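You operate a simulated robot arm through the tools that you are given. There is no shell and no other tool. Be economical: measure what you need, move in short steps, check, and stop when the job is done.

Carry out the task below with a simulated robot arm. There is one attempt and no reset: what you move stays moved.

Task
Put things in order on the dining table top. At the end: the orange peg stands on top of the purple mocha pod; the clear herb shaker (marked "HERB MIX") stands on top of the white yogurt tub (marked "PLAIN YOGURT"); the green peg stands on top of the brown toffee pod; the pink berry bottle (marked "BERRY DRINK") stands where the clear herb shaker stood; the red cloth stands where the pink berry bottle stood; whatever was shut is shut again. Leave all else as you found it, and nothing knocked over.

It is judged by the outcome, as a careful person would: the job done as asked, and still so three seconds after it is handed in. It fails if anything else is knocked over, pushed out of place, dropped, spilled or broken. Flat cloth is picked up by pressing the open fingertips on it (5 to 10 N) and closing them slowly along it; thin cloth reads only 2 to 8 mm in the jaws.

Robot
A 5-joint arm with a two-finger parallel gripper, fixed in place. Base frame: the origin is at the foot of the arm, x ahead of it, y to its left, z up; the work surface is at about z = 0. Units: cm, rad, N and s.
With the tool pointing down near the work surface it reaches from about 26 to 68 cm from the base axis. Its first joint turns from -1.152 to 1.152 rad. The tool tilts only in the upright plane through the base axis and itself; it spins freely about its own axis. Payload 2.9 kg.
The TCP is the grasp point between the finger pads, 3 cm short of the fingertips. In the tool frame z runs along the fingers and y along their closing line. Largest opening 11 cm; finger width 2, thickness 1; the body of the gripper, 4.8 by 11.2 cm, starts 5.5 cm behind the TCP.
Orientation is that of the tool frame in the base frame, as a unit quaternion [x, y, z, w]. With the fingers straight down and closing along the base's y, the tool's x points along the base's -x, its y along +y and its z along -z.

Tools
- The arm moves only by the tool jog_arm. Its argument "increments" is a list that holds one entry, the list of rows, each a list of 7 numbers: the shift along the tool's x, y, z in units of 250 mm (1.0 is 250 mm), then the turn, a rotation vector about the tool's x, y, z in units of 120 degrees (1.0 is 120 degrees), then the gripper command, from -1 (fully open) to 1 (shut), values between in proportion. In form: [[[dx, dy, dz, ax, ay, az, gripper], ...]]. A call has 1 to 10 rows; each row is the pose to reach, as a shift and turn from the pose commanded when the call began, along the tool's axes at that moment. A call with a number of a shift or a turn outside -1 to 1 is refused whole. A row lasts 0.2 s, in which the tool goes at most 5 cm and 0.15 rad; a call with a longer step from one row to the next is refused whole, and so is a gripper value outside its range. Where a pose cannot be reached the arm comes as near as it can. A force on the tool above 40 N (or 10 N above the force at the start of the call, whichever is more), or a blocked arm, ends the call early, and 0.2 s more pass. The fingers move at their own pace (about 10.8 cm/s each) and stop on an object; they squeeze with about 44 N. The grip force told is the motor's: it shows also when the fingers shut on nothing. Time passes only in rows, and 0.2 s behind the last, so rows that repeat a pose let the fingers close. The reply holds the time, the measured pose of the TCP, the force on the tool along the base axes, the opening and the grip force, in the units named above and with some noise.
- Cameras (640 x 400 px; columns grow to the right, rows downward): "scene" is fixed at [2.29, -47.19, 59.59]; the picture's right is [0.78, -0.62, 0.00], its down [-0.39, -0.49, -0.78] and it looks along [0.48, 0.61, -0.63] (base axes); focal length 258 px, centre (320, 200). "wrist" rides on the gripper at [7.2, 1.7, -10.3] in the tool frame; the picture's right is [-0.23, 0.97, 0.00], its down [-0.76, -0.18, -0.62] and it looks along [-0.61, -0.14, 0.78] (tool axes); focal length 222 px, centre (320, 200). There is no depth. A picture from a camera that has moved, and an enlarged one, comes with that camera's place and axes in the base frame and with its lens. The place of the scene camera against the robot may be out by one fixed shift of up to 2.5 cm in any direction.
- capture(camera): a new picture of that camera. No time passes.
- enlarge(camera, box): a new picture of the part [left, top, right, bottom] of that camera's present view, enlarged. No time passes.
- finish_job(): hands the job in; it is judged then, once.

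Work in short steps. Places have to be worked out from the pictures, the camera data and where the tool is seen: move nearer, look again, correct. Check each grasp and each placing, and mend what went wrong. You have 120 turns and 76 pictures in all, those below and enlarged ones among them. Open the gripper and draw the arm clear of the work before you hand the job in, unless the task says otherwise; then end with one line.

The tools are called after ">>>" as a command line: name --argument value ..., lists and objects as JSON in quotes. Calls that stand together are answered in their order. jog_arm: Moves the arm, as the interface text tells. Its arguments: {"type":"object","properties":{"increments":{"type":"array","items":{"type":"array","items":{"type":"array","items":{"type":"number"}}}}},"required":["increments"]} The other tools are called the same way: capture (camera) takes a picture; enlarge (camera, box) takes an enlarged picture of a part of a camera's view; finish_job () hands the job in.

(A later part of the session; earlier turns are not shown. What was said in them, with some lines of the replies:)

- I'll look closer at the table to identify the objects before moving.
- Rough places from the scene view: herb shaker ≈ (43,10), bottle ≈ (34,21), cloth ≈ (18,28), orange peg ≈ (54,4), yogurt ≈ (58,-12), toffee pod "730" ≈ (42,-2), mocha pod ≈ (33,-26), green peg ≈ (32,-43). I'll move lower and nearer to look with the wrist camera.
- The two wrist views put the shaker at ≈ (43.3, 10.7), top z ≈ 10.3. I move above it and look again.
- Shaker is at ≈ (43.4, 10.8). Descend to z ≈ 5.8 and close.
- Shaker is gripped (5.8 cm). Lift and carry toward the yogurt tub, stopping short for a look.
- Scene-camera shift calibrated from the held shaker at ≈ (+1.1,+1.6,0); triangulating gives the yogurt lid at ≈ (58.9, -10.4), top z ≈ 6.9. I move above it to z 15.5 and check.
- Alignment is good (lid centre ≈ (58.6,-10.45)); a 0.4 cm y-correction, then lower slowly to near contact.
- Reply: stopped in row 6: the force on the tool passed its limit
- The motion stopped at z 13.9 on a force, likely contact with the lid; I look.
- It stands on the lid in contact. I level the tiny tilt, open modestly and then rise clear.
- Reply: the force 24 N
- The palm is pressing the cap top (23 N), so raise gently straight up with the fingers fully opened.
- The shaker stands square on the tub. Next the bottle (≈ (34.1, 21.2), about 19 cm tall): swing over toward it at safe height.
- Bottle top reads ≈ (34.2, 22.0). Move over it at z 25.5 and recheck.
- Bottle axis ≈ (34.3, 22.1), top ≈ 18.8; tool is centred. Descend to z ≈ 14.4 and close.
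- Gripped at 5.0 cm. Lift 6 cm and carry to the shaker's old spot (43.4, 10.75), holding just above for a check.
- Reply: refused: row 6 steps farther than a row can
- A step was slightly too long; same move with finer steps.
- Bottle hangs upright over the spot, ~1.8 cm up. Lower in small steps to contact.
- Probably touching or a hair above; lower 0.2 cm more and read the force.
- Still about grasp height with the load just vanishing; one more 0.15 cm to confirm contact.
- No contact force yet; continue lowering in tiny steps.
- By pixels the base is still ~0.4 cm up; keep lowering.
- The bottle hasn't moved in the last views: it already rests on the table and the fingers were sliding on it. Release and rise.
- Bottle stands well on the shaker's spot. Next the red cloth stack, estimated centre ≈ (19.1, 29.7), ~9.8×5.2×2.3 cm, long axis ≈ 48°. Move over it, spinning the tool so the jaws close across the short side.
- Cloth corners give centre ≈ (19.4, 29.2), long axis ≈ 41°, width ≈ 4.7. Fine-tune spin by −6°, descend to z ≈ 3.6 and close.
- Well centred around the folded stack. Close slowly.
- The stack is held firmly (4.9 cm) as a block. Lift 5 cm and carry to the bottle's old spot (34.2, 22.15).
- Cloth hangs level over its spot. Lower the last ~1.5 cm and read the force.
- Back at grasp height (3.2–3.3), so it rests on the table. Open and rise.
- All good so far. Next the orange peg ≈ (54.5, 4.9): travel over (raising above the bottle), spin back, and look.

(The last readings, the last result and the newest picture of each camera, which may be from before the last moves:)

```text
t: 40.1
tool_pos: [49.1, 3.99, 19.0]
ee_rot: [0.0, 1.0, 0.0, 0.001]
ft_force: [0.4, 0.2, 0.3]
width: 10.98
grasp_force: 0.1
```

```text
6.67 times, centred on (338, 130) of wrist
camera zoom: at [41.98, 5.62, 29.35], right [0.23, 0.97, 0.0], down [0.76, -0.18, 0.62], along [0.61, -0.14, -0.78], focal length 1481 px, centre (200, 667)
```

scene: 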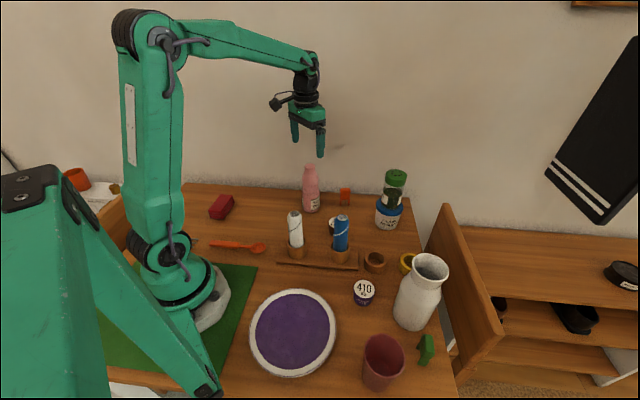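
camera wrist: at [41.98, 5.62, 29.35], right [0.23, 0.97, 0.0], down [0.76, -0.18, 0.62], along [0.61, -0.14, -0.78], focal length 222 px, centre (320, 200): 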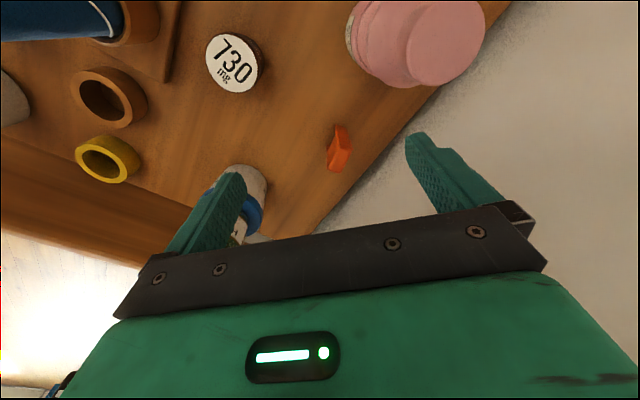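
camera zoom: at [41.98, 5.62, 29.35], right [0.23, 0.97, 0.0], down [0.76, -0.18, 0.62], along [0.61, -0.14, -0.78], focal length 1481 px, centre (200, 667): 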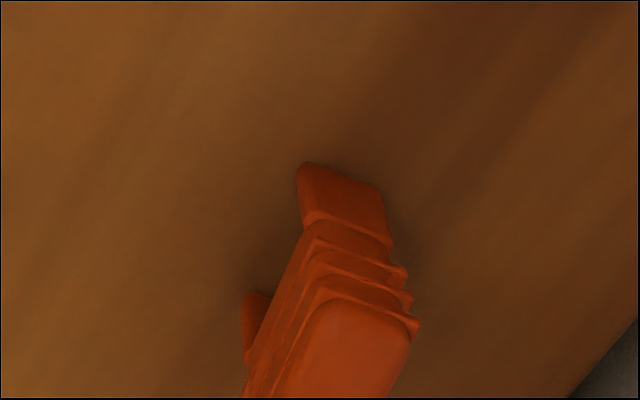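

Peg ≈ (54.3, 5.0), ~6.3 cm tall, 3.6 wide × 2.2 thick, broad face along the wall direction (≈ −40°). Move above it with the jaws across its thickness, and recheck.

>>> jog_arm --increments '[[[-0.042, 0.008, 0, 0, 0, 0.067, -1], [-0.084, 0.016, 0, 0, 0, 0.133, -1], [-0.125, 0.024, 0.05, 0, 0, 0.2, -1], [-0.166, 0.032, 0.14, 0, 0, 0.267, -1], [-0.208, 0.04, 0.24, 0, 0, 0.333, -1], [-0.208, 0.04, 0.24, 0, 0, 0.333, -1]]]'

>>> capture --camera "wrist"

```text
t: 41.5
tool_pos: [53.95, 4.59, 13.25]
ee_rot: [0.342, 0.94, 0.001, 0.0]
ft_force: [-0.3, 0.4, -0.1]
width: 10.98
grasp_force: 0.0
```

```text
35 pictures are left
camera wrist: at [49.5, 10.63, 23.58], right [0.8, 0.6, 0.0], down [0.47, -0.63, 0.62], along [0.37, -0.5, -0.78], focal length 222 px, centre (320, 200)
```

wrist: 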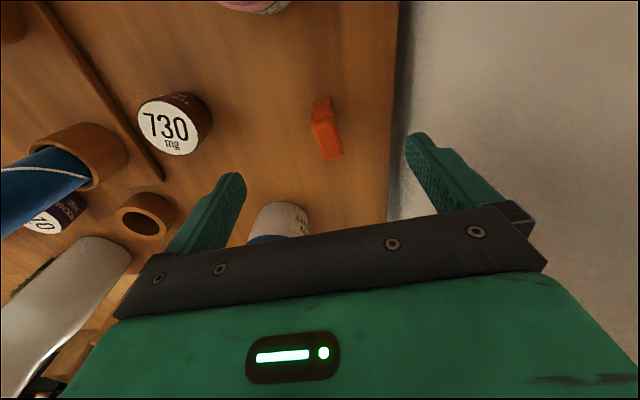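

Peg top centre ≈ (54.3, 5.0), yaw −40° confirmed. Shift 0.55 cm along the jaws, descend to z ≈ 4.4, close.

>>> jog_arm --increments '[[[0, 0.022, 0.1, 0, 0, 0, -1], [0, 0.022, 0.22, 0, 0, 0, -1], [0, 0.022, 0.31, 0, 0, 0, -1], [0, 0.022, 0.354, 0, 0, 0, -1], [0, 0.022, 0.354, 0, 0, 0, -0.6], [0, 0.022, 0.354, 0, 0, 0, 0], [0, 0.022, 0.354, 0, 0, 0, 0.4], [0, 0.022, 0.354, 0, 0, 0, 0.8], [0, 0.022, 0.354, 0, 0, 0, 1]]]'

>>> capture --camera "wrist"

```text
t: 43.5
tool_pos: [54.45, 5.2, 4.39]
ee_rot: [0.341, 0.94, 0.0, 0.0]
ft_force: [-0.1, 0.4, -0.3]
width: 1.67
grasp_force: 44.2
```

```text
34 pictures are left
camera wrist: at [50.06, 11.24, 14.73], right [0.8, 0.6, 0.0], down [0.47, -0.62, 0.62], along [0.37, -0.5, -0.78], focal length 222 px, centre (320, 200)
```

wrist: 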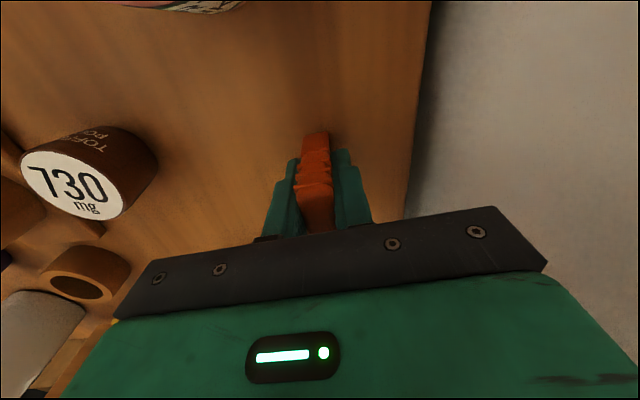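

Held (1.7 cm). The mocha pod triangulates to ≈ (33.5, -24.5), top z ≈ 3.4. Lift high, and travel halfway while spinning so the gripper's long side will be parallel to the vase side.

>>> jog_arm --increments '[[[0, 0, -0.1, 0, 0, 0, 1], [0, 0, -0.29, 0, 0, 0, 1], [0, 0, -0.48, 0, 0, 0, 1], [0, 0, -0.66, 0, 0, 0, 1], [0, 0, -0.8, 0, 0, 0, 1], [-0.015, -0.18, -0.8, 0, 0, 0.065, 1], [-0.03, -0.36, -0.8, 0, 0, 0.13, 1], [-0.045, -0.54, -0.8, 0, 0, 0.196, 1], [-0.06, -0.725, -0.8, 0, 0, 0.262, 1], [-0.06, -0.725, -0.8, 0, 0, 0.262, 1]]]'

```text
t: 45.7
tool_pos: [43.52, -9.7, 24.43]
ee_rot: [0.583, 0.812, 0.0, 0.0]
ft_force: [0.1, 0.1, -0.8]
width: 1.68
grasp_force: 44.6
```

Now finish the travel to above the pod and descend to z ≈ 14 for a look.

>>> jog_arm --increments '[[[-0.108, -0.142, 0, 0, 0, 0, 1], [-0.217, -0.284, 0, 0, 0, 0, 1], [-0.325, -0.426, 0, 0, 0, 0, 1], [-0.434, -0.568, 0, 0, 0, 0, 1], [-0.434, -0.568, 0.16, 0, 0, 0, 1], [-0.434, -0.568, 0.32, 0, 0, 0, 1], [-0.434, -0.568, 0.42, 0, 0, 0, 1], [-0.434, -0.568, 0.42, 0, 0, 0, 1]]]'

>>> capture --camera "wrist"

>>> enlarge --camera "scene" --box '[290, 210, 450, 310]'

```text
t: 47.5
tool_pos: [33.98, -24.42, 13.71]
ee_rot: [0.583, 0.812, -0.001, 0.0]
ft_force: [1.0, -0.2, -0.7]
width: 1.67
grasp_force: 43.8
```

```text
33 pictures are left
camera wrist: at [33.3, -16.96, 23.99], right [1.0, 0.1, 0.0], down [0.08, -0.78, 0.62], along [0.06, -0.62, -0.78], focal length 222 px, centre (320, 200)
```

wrist: 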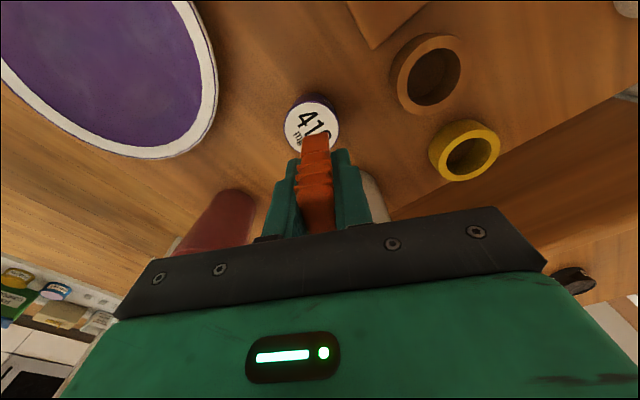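

```text
4.00 times, centred on (370, 260) of scene
camera zoom: at [2.29, -47.19, 59.59], right [0.78, -0.62, 0.0], down [-0.39, -0.49, -0.78], along [0.48, 0.61, -0.63], focal length 1034 px, centre (120, -40)
```

zoom: 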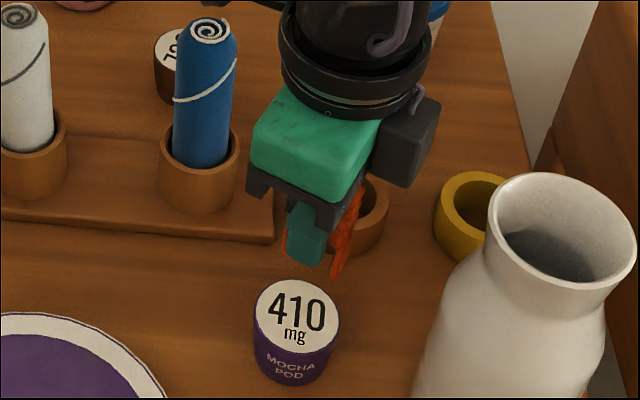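

Pod top centre ≈ (33.35, -24.6). Shift ~0.35 cm and descend to just above contact.

>>> jog_arm --increments '[[[0, -0.015, 0.1, 0, 0, 0, 1], [0, -0.015, 0.17, 0, 0, 0, 1], [0, -0.015, 0.204, 0, 0, 0, 1], [0, -0.015, 0.204, 0, 0, 0, 1]]]'

>>> enlarge --camera "scene" --box '[330, 245, 410, 295]'

>>> enlarge --camera "wrist" --box '[240, 80, 400, 180]'

```text
t: 48.5
tool_pos: [33.57, -24.53, 8.87]
ee_rot: [0.583, 0.812, 0.0, -0.001]
ft_force: [-0.9, -0.1, -0.7]
width: 1.67
grasp_force: 43.8
```

```text
8.00 times, centred on (370, 270) of scene
camera zoom: at [2.29, -47.19, 59.59], right [0.78, -0.62, 0.0], down [-0.39, -0.49, -0.78], along [0.48, 0.61, -0.63], focal length 2068 px, centre (-80, -360)
```

zoom: 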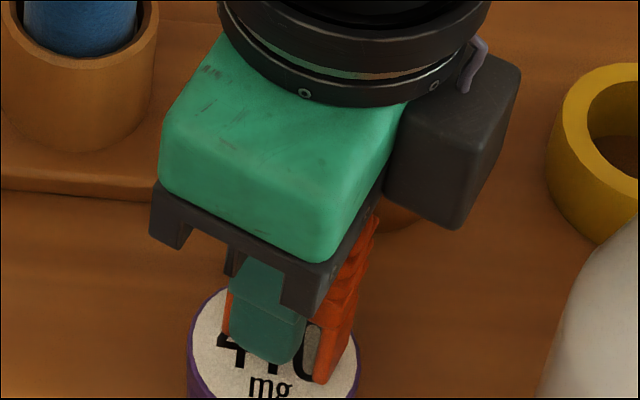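

```text
4.00 times, centred on (320, 130) of wrist
camera zoom: at [32.9, -17.11, 19.17], right [1.0, 0.1, 0.0], down [0.08, -0.78, 0.62], along [0.06, -0.62, -0.78], focal length 888 px, centre (320, 480)
```

zoom: 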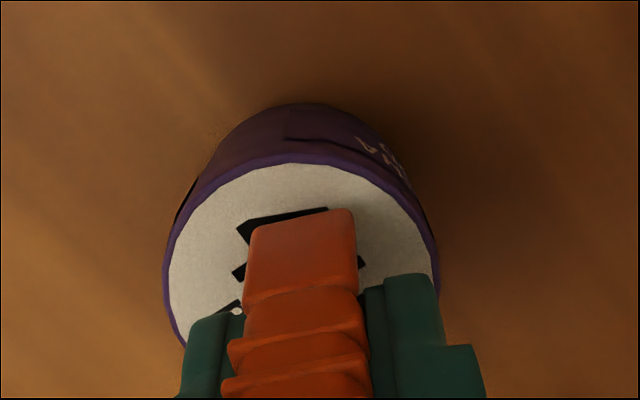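

Peg is centred over the pod, ~1 cm above. Lower gently to contact.

>>> jog_arm --increments '[[[0, -0.003, 0.01, 0, 0, 0, 1], [0, -0.006, 0.02, 0, 0, 0, 1], [0, -0.006, 0.026, 0, 0, 0, 1], [0, -0.006, 0.032, 0, 0, 0, 1], [0, -0.006, 0.032, 0, 0, 0, 1]]]'

```text
t: 49.4
tool_pos: [33.53, -24.85, 8.45]
ee_rot: [0.582, 0.813, 0.0, 0.005]
ft_force: [-1.8, 2.2, 9.3]
width: 1.67
grasp_force: 44.7
stopped in row 4: the force on the tool passed its limit (the readings are from after the stop); the commanded pose is now the measured one
```

Contact made. Undo the tiny tilt and check before release.

>>> jog_arm --increments '[[[0, 0, 0, 0.0028, 0.0039, 0, 1], [0, 0, 0, 0.0028, 0.0039, 0, 1]]]'

>>> enlarge --camera "scene" --box '[330, 255, 410, 305]'

```text
t: 50.0
tool_pos: [33.64, -24.85, 8.53]
ee_rot: [0.583, 0.812, -0.001, 0.0]
ft_force: [0.3, -0.6, 12.0]
width: 1.64
grasp_force: 44.0
```

```text
8.00 times, centred on (370, 280) of scene
camera zoom: at [2.29, -47.18, 59.6], right [0.78, -0.62, 0.0], down [-0.39, -0.49, -0.78], along [0.48, 0.61, -0.63], focal length 2068 px, centre (-80, -440)
```

zoom: 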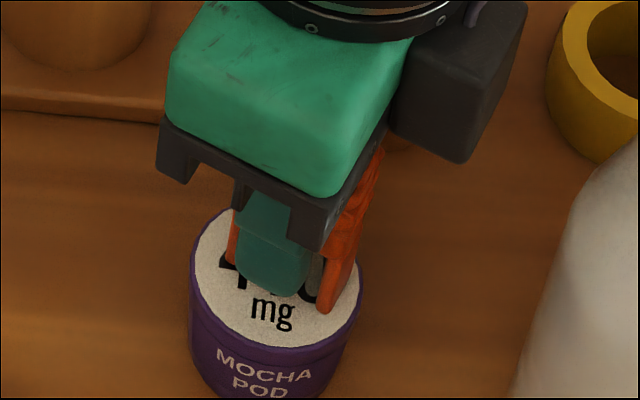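

Both legs stand well inside the pod top. Open and rise.

>>> jog_arm --increments '[[[0, 0, -0.002, 0, 0, 0, 0.6], [0, 0, -0.002, 0, 0, 0, 0.2], [0, 0, -0.002, 0, 0, 0, -0.2], [0, 0, -0.08, 0, 0, 0, -0.2], [0, 0, -0.24, 0, 0, 0, -0.2], [0, 0, -0.42, 0, 0, 0, -0.5], [0, 0, -0.6, 0, 0, 0, -1], [0, 0, -0.6, 0, 0, 0, -1]]]'

>>> enlarge --camera "scene" --box '[300, 240, 460, 340]'

>>> capture --camera "wrist"

```text
t: 51.8
tool_pos: [33.83, -24.49, 23.78]
ee_rot: [0.583, 0.813, -0.001, -0.001]
ft_force: [-0.1, -0.1, -0.7]
width: 10.99
grasp_force: 0.0
```

```text
4.00 times, centred on (380, 290) of scene
camera zoom: at [2.29, -47.19, 59.59], right [0.78, -0.62, 0.0], down [-0.39, -0.49, -0.78], along [0.48, 0.61, -0.63], focal length 1034 px, centre (80, -160)
```

zoom: 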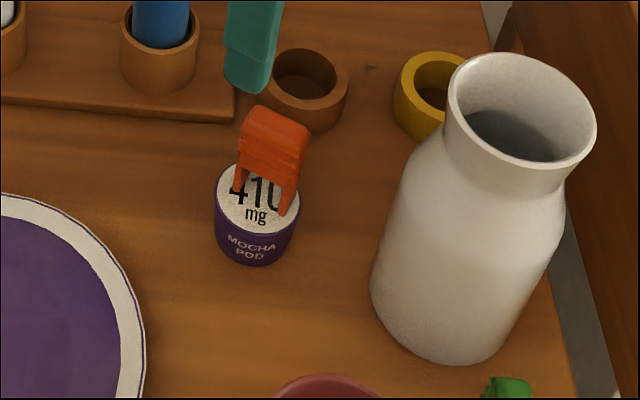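

```text
27 pictures are left
camera wrist: at [33.21, -17.08, 34.08], right [1.0, 0.1, 0.0], down [0.08, -0.78, 0.62], along [0.06, -0.62, -0.78], focal length 222 px, centre (320, 200)
```

wrist: 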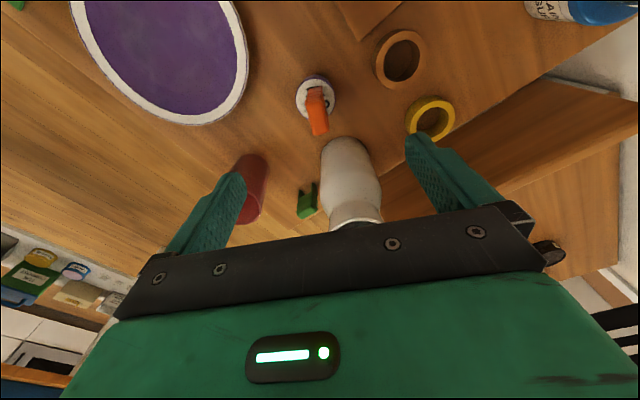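

Orange peg stands on the mocha pod. Now the green peg, next to the vase and cup; enlarge both views of it.

>>> enlarge --camera "wrist" --box '[232, 135, 392, 235]'

>>> enlarge --camera "scene" --box '[376, 300, 472, 360]'

```text
4.00 times, centred on (312, 185) of wrist
camera zoom: at [33.21, -17.08, 34.08], right [1.0, 0.1, 0.0], down [0.08, -0.78, 0.62], along [0.06, -0.62, -0.78], focal length 888 px, centre (352, 260)
```

zoom: 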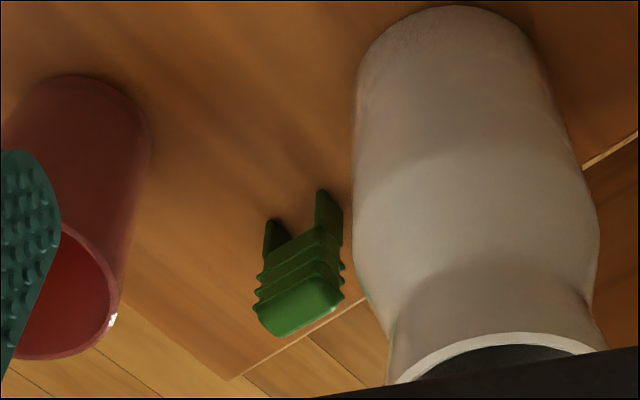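

```text
6.67 times, centred on (424, 330) of scene
camera zoom: at [2.29, -47.19, 59.59], right [0.78, -0.62, 0.0], down [-0.39, -0.49, -0.78], along [0.48, 0.61, -0.63], focal length 1723 px, centre (-373, -667)
```

zoom: 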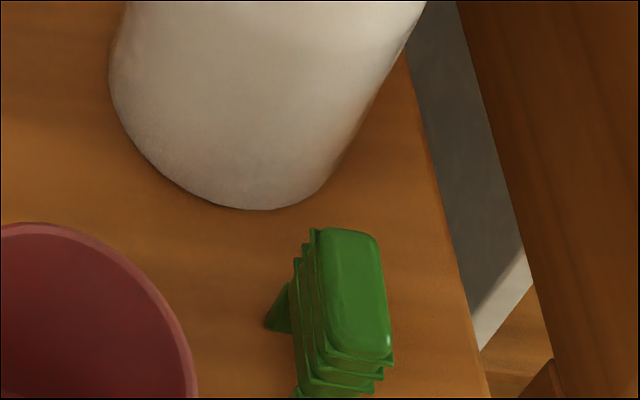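

Green peg ≈ (33.3, -41.85), standing ~6.3 tall, width axis ≈ 39° (pointing at the vase, centre ≈ (39.4,-34.5), r≈5); cup ≈ (23,-38.5). I'll grip across its thickness with the camera side away from the vase: turn the tool 110° while moving over at height.

>>> jog_arm --increments '[[[0, 0, -0.13, 0, 0, -0.07, -1], [-0.11, -0.04, -0.13, 0, 0, -0.14, -1], [-0.22, -0.08, -0.13, 0, 0, -0.21, -1], [-0.33, -0.12, -0.13, 0, 0, -0.28, -1], [-0.44, -0.16, -0.13, 0, 0, -0.35, -1], [-0.55, -0.2, -0.13, 0, 0, -0.42, -1], [-0.653, -0.241, -0.13, 0, 0, -0.49, -1], [-0.653, -0.241, -0.13, 0, 0, -0.56, -1], [-0.653, -0.241, -0.13, 0, 0, -0.63, -1], [-0.653, -0.241, -0.13, 0, 0, -0.7, -1]]]'

>>> jog_arm --increments '[[[0, 0, 0, 0, 0, -0.07, -0.4], [0, 0, 0, 0, 0, -0.14, -0.1], [0, 0, 0, 0, 0, -0.2, -0.1], [0, 0, 0, 0, 0, -0.22, -0.1], [0, 0, 0, 0, 0, -0.22, -0.1]]]'

>>> capture --camera "wrist"

```text
t: 54.0
tool_pos: [33.16, -42.28, 26.72]
ee_rot: [-0.111, 0.994, 0.001, -0.001]
ft_force: [-0.7, 0.3, -0.1]
width: 11.02
grasp_force: 0.0
```

```text
t: 55.2
tool_pos: [33.09, -42.19, 26.78]
ee_rot: [-0.336, 0.942, 0.001, 0.0]
ft_force: [0.0, 0.2, 0.5]
width: 6.05
grasp_force: 0.1
```

```text
24 pictures are left
camera wrist: at [26.47, -45.49, 36.99], right [-0.44, 0.9, 0.0], down [0.7, 0.34, 0.62], along [0.56, 0.27, -0.78], focal length 222 px, centre (320, 200)
```

wrist: 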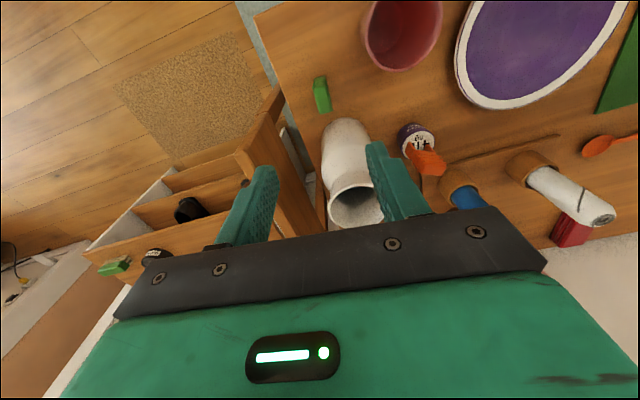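

Peg reads (33.4, -41.75); tool is 0.4 off. Correct and descend to z ≈ 13 alongside the vase, then look.

>>> jog_arm --increments '[[[-0.01, 0.007, 0.0, 0, 0, 0, -0.1], [-0.01, 0.007, 0.15, 0, 0, 0, -0.1], [-0.01, 0.007, 0.3, 0, 0, 0, -0.1], [-0.01, 0.007, 0.44, 0, 0, 0, -0.1], [-0.01, 0.007, 0.55, 0, 0, 0, -0.1], [-0.01, 0.007, 0.55, 0, 0, 0, -0.1]]]'

>>> capture --camera "wrist"

>>> enlarge --camera "scene" --box '[340, 250, 500, 350]'

```text
t: 56.6
tool_pos: [33.05, -41.72, 12.88]
ee_rot: [-0.334, 0.942, 0.001, 0.0]
ft_force: [0.1, 0.7, -0.4]
width: 6.03
grasp_force: 0.1
```

```text
23 pictures are left
camera wrist: at [26.4, -44.99, 23.26], right [-0.44, 0.9, 0.0], down [0.7, 0.34, 0.62], along [0.56, 0.27, -0.78], focal length 222 px, centre (320, 200)
```

wrist: 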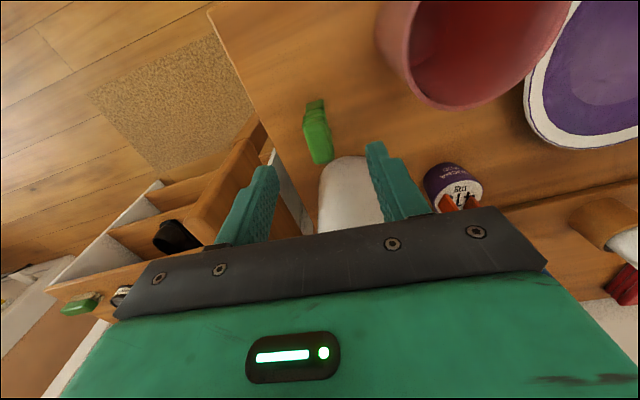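

```text
4.00 times, centred on (420, 300) of scene
camera zoom: at [2.29, -47.19, 59.59], right [0.78, -0.62, 0.0], down [-0.39, -0.49, -0.78], along [0.48, 0.61, -0.63], focal length 1034 px, centre (-80, -200)
```

zoom: 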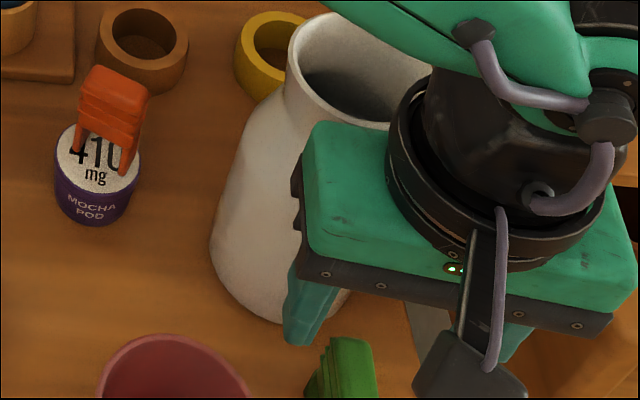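

Peg ≈ (33.5,-41.5), yaw matches. Descend to z ≈ 5 with a small correction, jaws at 6 cm.

>>> jog_arm --increments '[[[-0.008, -0.003, 0.06, 0, 0, 0, -0.1], [-0.008, -0.003, 0.13, 0, 0, 0, -0.1], [-0.008, -0.003, 0.19, 0, 0, 0, -0.1], [-0.008, -0.003, 0.25, 0, 0, 0, -0.1], [-0.008, -0.003, 0.312, 0, 0, 0, -0.1], [-0.008, -0.003, 0.312, 0, 0, 0, -0.1]]]'

>>> capture --camera "wrist"

```text
t: 58.0
tool_pos: [33.35, -41.84, 5.11]
ee_rot: [-0.334, 0.942, 0.001, 0.0]
ft_force: [0.9, 0.3, 0.0]
width: 6.06
grasp_force: 0.1
```

```text
21 pictures are left
camera wrist: at [26.71, -45.03, 15.39], right [-0.44, 0.9, 0.0], down [0.7, 0.34, 0.62], along [0.56, 0.27, -0.78], focal length 222 px, centre (320, 200)
```

wrist: 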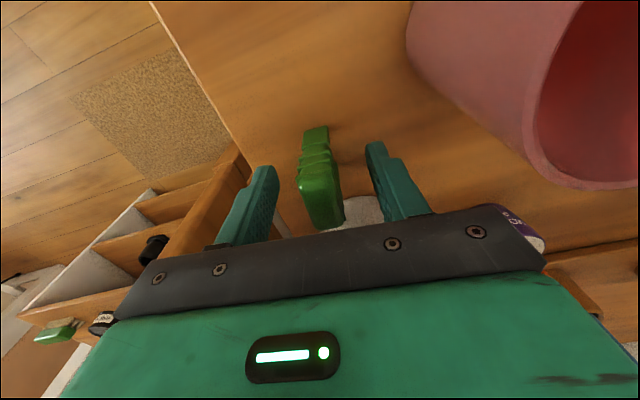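

Peg sits between the jaws with no contact force. Close gently.

>>> jog_arm --increments '[[[0, 0, 0, 0, 0, 0, 0.2], [0, 0, 0, 0, 0, 0, 0.4], [0, 0, 0, 0, 0, 0, 0.6], [0, 0, 0, 0, 0, 0, 0.8], [0, 0, 0, 0, 0, 0, 1], [0, 0, 0, 0, 0, 0, 1]]]'

>>> capture --camera "wrist"

```text
t: 59.4
tool_pos: [33.4, -41.84, 5.21]
ee_rot: [-0.335, 0.942, 0.001, 0.0]
ft_force: [0.3, 0.1, -0.9]
width: 1.66
grasp_force: 43.9
```

```text
20 pictures are left
camera wrist: at [26.7, -45.04, 15.41], right [-0.44, 0.9, 0.0], down [0.7, 0.34, 0.62], along [0.56, 0.27, -0.78], focal length 222 px, centre (320, 200)
```

wrist: 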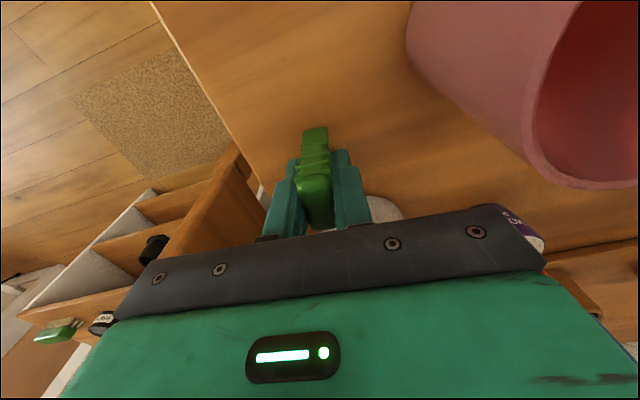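

Held (1.66 cm). The toffee pod from three earlier wrist views is at ≈ (43.1, -3.45), top z ≈ 4. Lift straight up 23 cm clear of vase and cup, then travel halfway while spinning back.

>>> jog_arm --increments '[[[0, 0, -0.12, 0, 0, 0, 1], [0, 0, -0.31, 0, 0, 0, 1], [0, 0, -0.5, 0, 0, 0, 1], [0, 0, -0.7, 0, 0, 0, 1], [0, 0, -0.89, 0, 0, 0, 1], [-0.127, 0.094, -0.92, 0, 0, 0.0656, 1], [-0.254, 0.188, -0.92, 0, 0, 0.131, 1], [-0.381, 0.283, -0.92, 0, 0, 0.197, 1], [-0.508, 0.377, -0.92, 0, 0, 0.262, 1], [-0.636, 0.472, -0.92, 0, 0, 0.328, 1]]]'

>>> enlarge --camera "scene" --box '[300, 150, 540, 300]'

```text
t: 61.6
tool_pos: [38.19, -22.83, 28.29]
ee_rot: [0.002, 1.0, 0.001, -0.001]
ft_force: [-0.5, 0.3, 0.2]
width: 1.67
grasp_force: 44.4
```

```text
2.67 times, centred on (420, 225) of scene
camera zoom: at [2.29, -47.19, 59.59], right [0.78, -0.62, 0.0], down [-0.39, -0.49, -0.78], along [0.48, 0.61, -0.63], focal length 689 px, centre (53, 133)
```

zoom: 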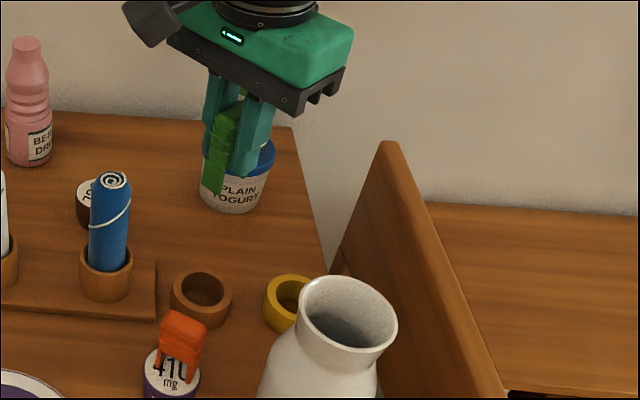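

Peg held upright; orange stack intact. Continue to above the toffee pod and descend to z ≈ 15.

>>> jog_arm --increments '[[[-0.039, 0.155, 0, 0, 0, 0, 1], [-0.078, 0.31, 0, 0, 0, 0, 1], [-0.118, 0.465, 0, 0, 0, 0, 1], [-0.157, 0.62, 0, 0, 0, 0, 1], [-0.196, 0.776, 0, 0, 0, 0, 1], [-0.196, 0.776, 0.18, 0, 0, 0, 1], [-0.196, 0.776, 0.36, 0, 0, 0, 1], [-0.196, 0.776, 0.53, 0, 0, 0, 1], [-0.196, 0.776, 0.53, 0, 0, 0, 1]]]'

>>> capture --camera "wrist"

```text
t: 63.6
tool_pos: [43.19, -3.39, 14.65]
ee_rot: [0.003, 1.0, 0.001, 0.0]
ft_force: [-0.4, -0.3, -1.1]
width: 1.68
grasp_force: 43.8
```

```text
18 pictures are left
camera wrist: at [35.96, -1.6, 25.02], right [0.23, 0.97, 0.0], down [0.76, -0.18, 0.62], along [0.6, -0.14, -0.78], focal length 222 px, centre (320, 200)
```

wrist: 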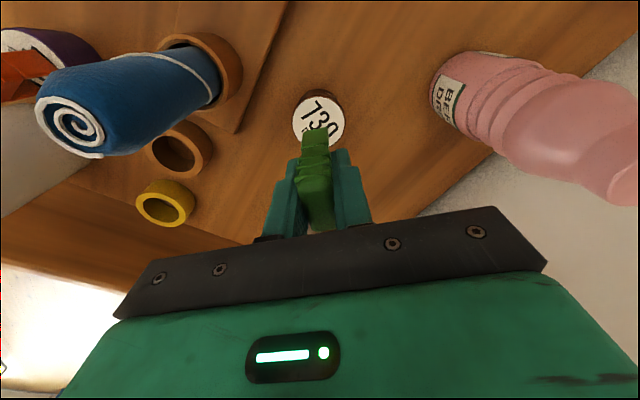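

Pod top ≈ (43.0, -3.2). Small correction, descend to ~0.8 cm above contact, then check.

>>> jog_arm --increments '[[[0.004, 0.006, 0.1, 0, 0, 0, 1], [0.004, 0.006, 0.16, 0, 0, 0, 1], [0.004, 0.006, 0.19, 0, 0, 0, 1], [0.004, 0.006, 0.19, 0, 0, 0, 1]]]'

>>> enlarge --camera "wrist" --box '[240, 60, 400, 160]'

>>> enlarge --camera "scene" --box '[290, 190, 370, 240]'

```text
t: 64.6
tool_pos: [42.94, -3.21, 10.08]
ee_rot: [0.003, 1.0, -0.001, -0.001]
ft_force: [-0.1, 0.6, -0.7]
width: 1.66
grasp_force: 44.0
```

```text
4.00 times, centred on (320, 110) of wrist
camera zoom: at [35.82, -1.38, 20.42], right [0.23, 0.97, 0.0], down [0.76, -0.18, 0.62], along [0.6, -0.14, -0.78], focal length 888 px, centre (320, 560)
```

zoom: 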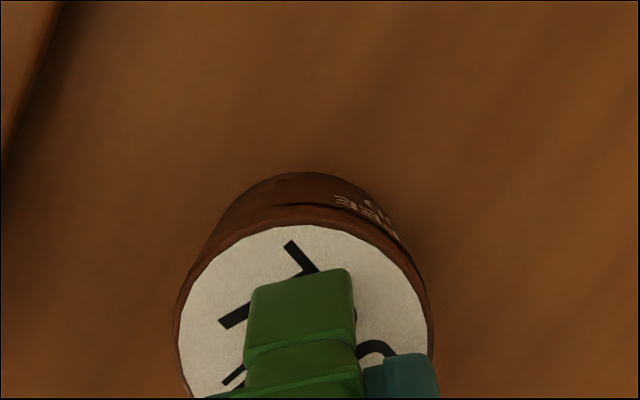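

```text
8.00 times, centred on (330, 215) of scene
camera zoom: at [2.29, -47.19, 59.59], right [0.78, -0.62, 0.0], down [-0.39, -0.49, -0.78], along [0.48, 0.61, -0.63], focal length 2068 px, centre (240, 80)
```

zoom: 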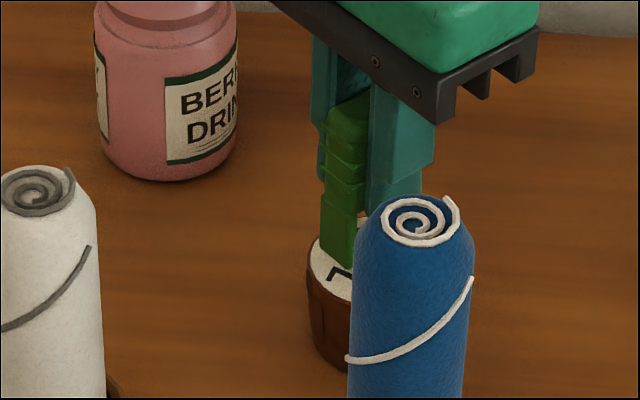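

Same geometry as the successful orange placement. Lower to contact.

>>> jog_arm --increments '[[[0, 0, 0.01, 0, 0, 0, 1], [0, 0, 0.02, 0, 0, 0, 1], [0, 0, 0.026, 0, 0, 0, 1], [0, 0, 0.032, 0, 0, 0, 1], [0, 0, 0.037, 0, 0, 0, 1], [0, 0, 0.037, 0, 0, 0, 1]]]'

```text
t: 66.0
tool_pos: [43.07, -3.14, 9.21]
ee_rot: [0.002, 1.0, 0.0, 0.0]
ft_force: [-5.5, 2.1, 14.3]
width: 1.68
grasp_force: 44.1
```

Contact (14 N). Ease slightly, open a little and check.

>>> jog_arm --increments '[[[0, 0, -0.002, 0, 0, 0, 1], [0, 0, -0.002, 0, 0, 0, 0.6], [0, 0, -0.002, 0, 0, 0, 0.2], [0, 0, -0.002, 0, 0, 0, -0.1], [0, 0, -0.002, 0, 0, 0, -0.1]]]'

>>> enlarge --camera "wrist" --box '[240, 60, 400, 160]'

```text
t: 67.2
tool_pos: [43.09, -3.15, 9.17]
ee_rot: [0.003, 1.0, 0.0, 0.0]
ft_force: [-0.1, 0.1, 0.1]
width: 6.01
grasp_force: 0.0
```

```text
4.00 times, centred on (320, 110) of wrist
camera zoom: at [35.98, -1.4, 19.53], right [0.23, 0.97, 0.0], down [0.76, -0.18, 0.62], along [0.6, -0.14, -0.78], focal length 888 px, centre (320, 560)
```

zoom: 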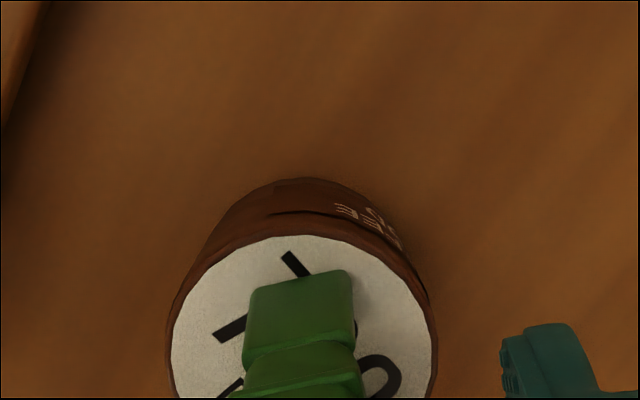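

Peg stands free. Rise straight up and clear, then check everything.

>>> jog_arm --increments '[[[0, 0, -0.06, 0, 0, 0, -0.1], [0, 0, -0.2, 0, 0, 0, -0.1], [0, 0, -0.38, 0, 0, 0, -0.1], [0, 0, -0.56, 0, 0, 0, -0.5], [0, 0, -0.74, 0, 0, 0, -1], [0, 0, -0.92, 0, 0, 0, -1], [0, 0, -0.92, 0, 0, 0, -1]]]'

>>> capture --camera "scene"

>>> capture --camera "wrist"

>>> enlarge --camera "scene" --box '[190, 145, 430, 295]'

>>> enlarge --camera "scene" --box '[300, 250, 540, 400]'

```text
t: 68.8
tool_pos: [43.09, -3.18, 32.14]
ee_rot: [0.003, 1.0, 0.0, -0.001]
ft_force: [-0.1, -0.4, 0.3]
width: 11.01
grasp_force: 0.0
```

```text
14 pictures are left
```

scene: 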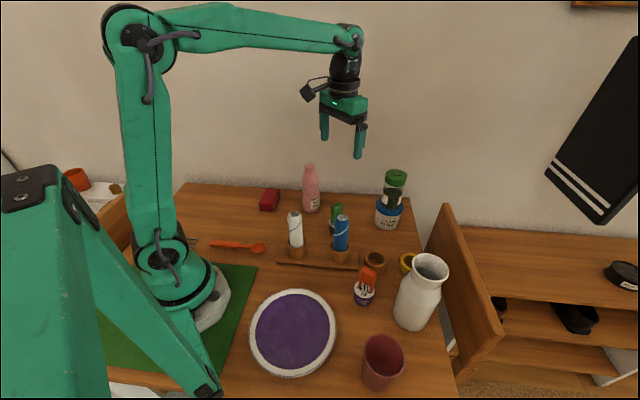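

```text
13 pictures are left
camera wrist: at [35.98, -1.44, 42.48], right [0.23, 0.97, 0.0], down [0.76, -0.18, 0.62], along [0.6, -0.14, -0.78], focal length 222 px, centre (320, 200)
```

wrist: 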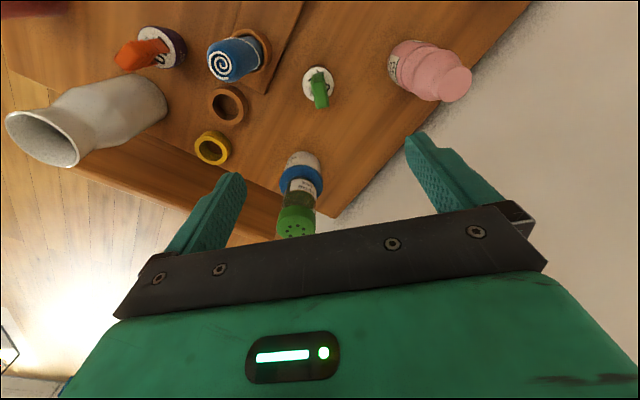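

```text
2.67 times, centred on (310, 220) of scene
camera zoom: at [2.29, -47.19, 59.59], right [0.78, -0.62, 0.0], down [-0.39, -0.49, -0.78], along [0.48, 0.61, -0.63], focal length 689 px, centre (347, 147)
```

zoom: 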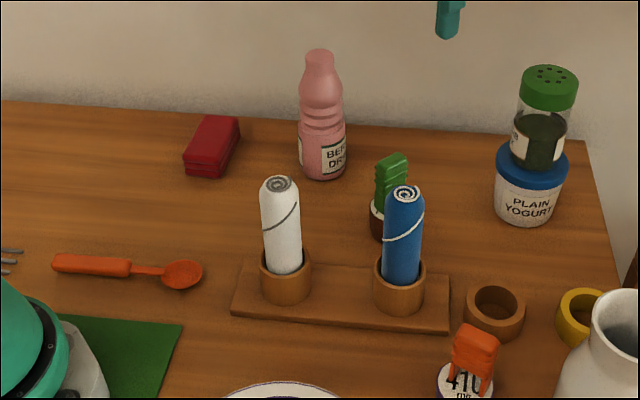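

```text
2.67 times, centred on (420, 325) of scene
camera zoom: at [2.29, -47.19, 59.59], right [0.78, -0.62, 0.0], down [-0.39, -0.49, -0.78], along [0.48, 0.61, -0.63], focal length 689 px, centre (53, -133)
```

zoom: 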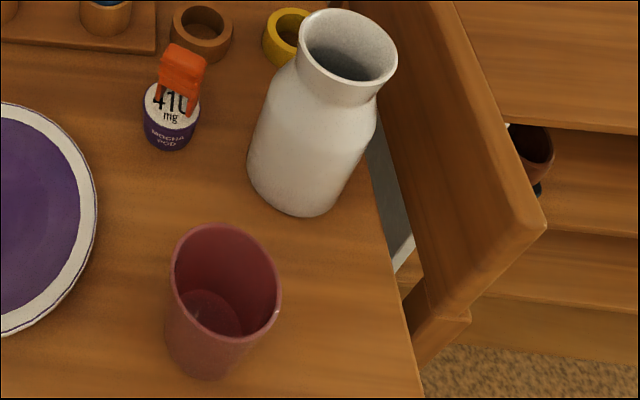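

All five placements stand, the vase, cup, rolls and rings are unmoved, and the open gripper is well clear. Hand the job in.

>>> finish_job

```text
The job is handed in.
```

The table is in order as asked, and I've handed the job in: all five items are in the places you named, and the last pictures showed nothing knocked over or pushed out of place.
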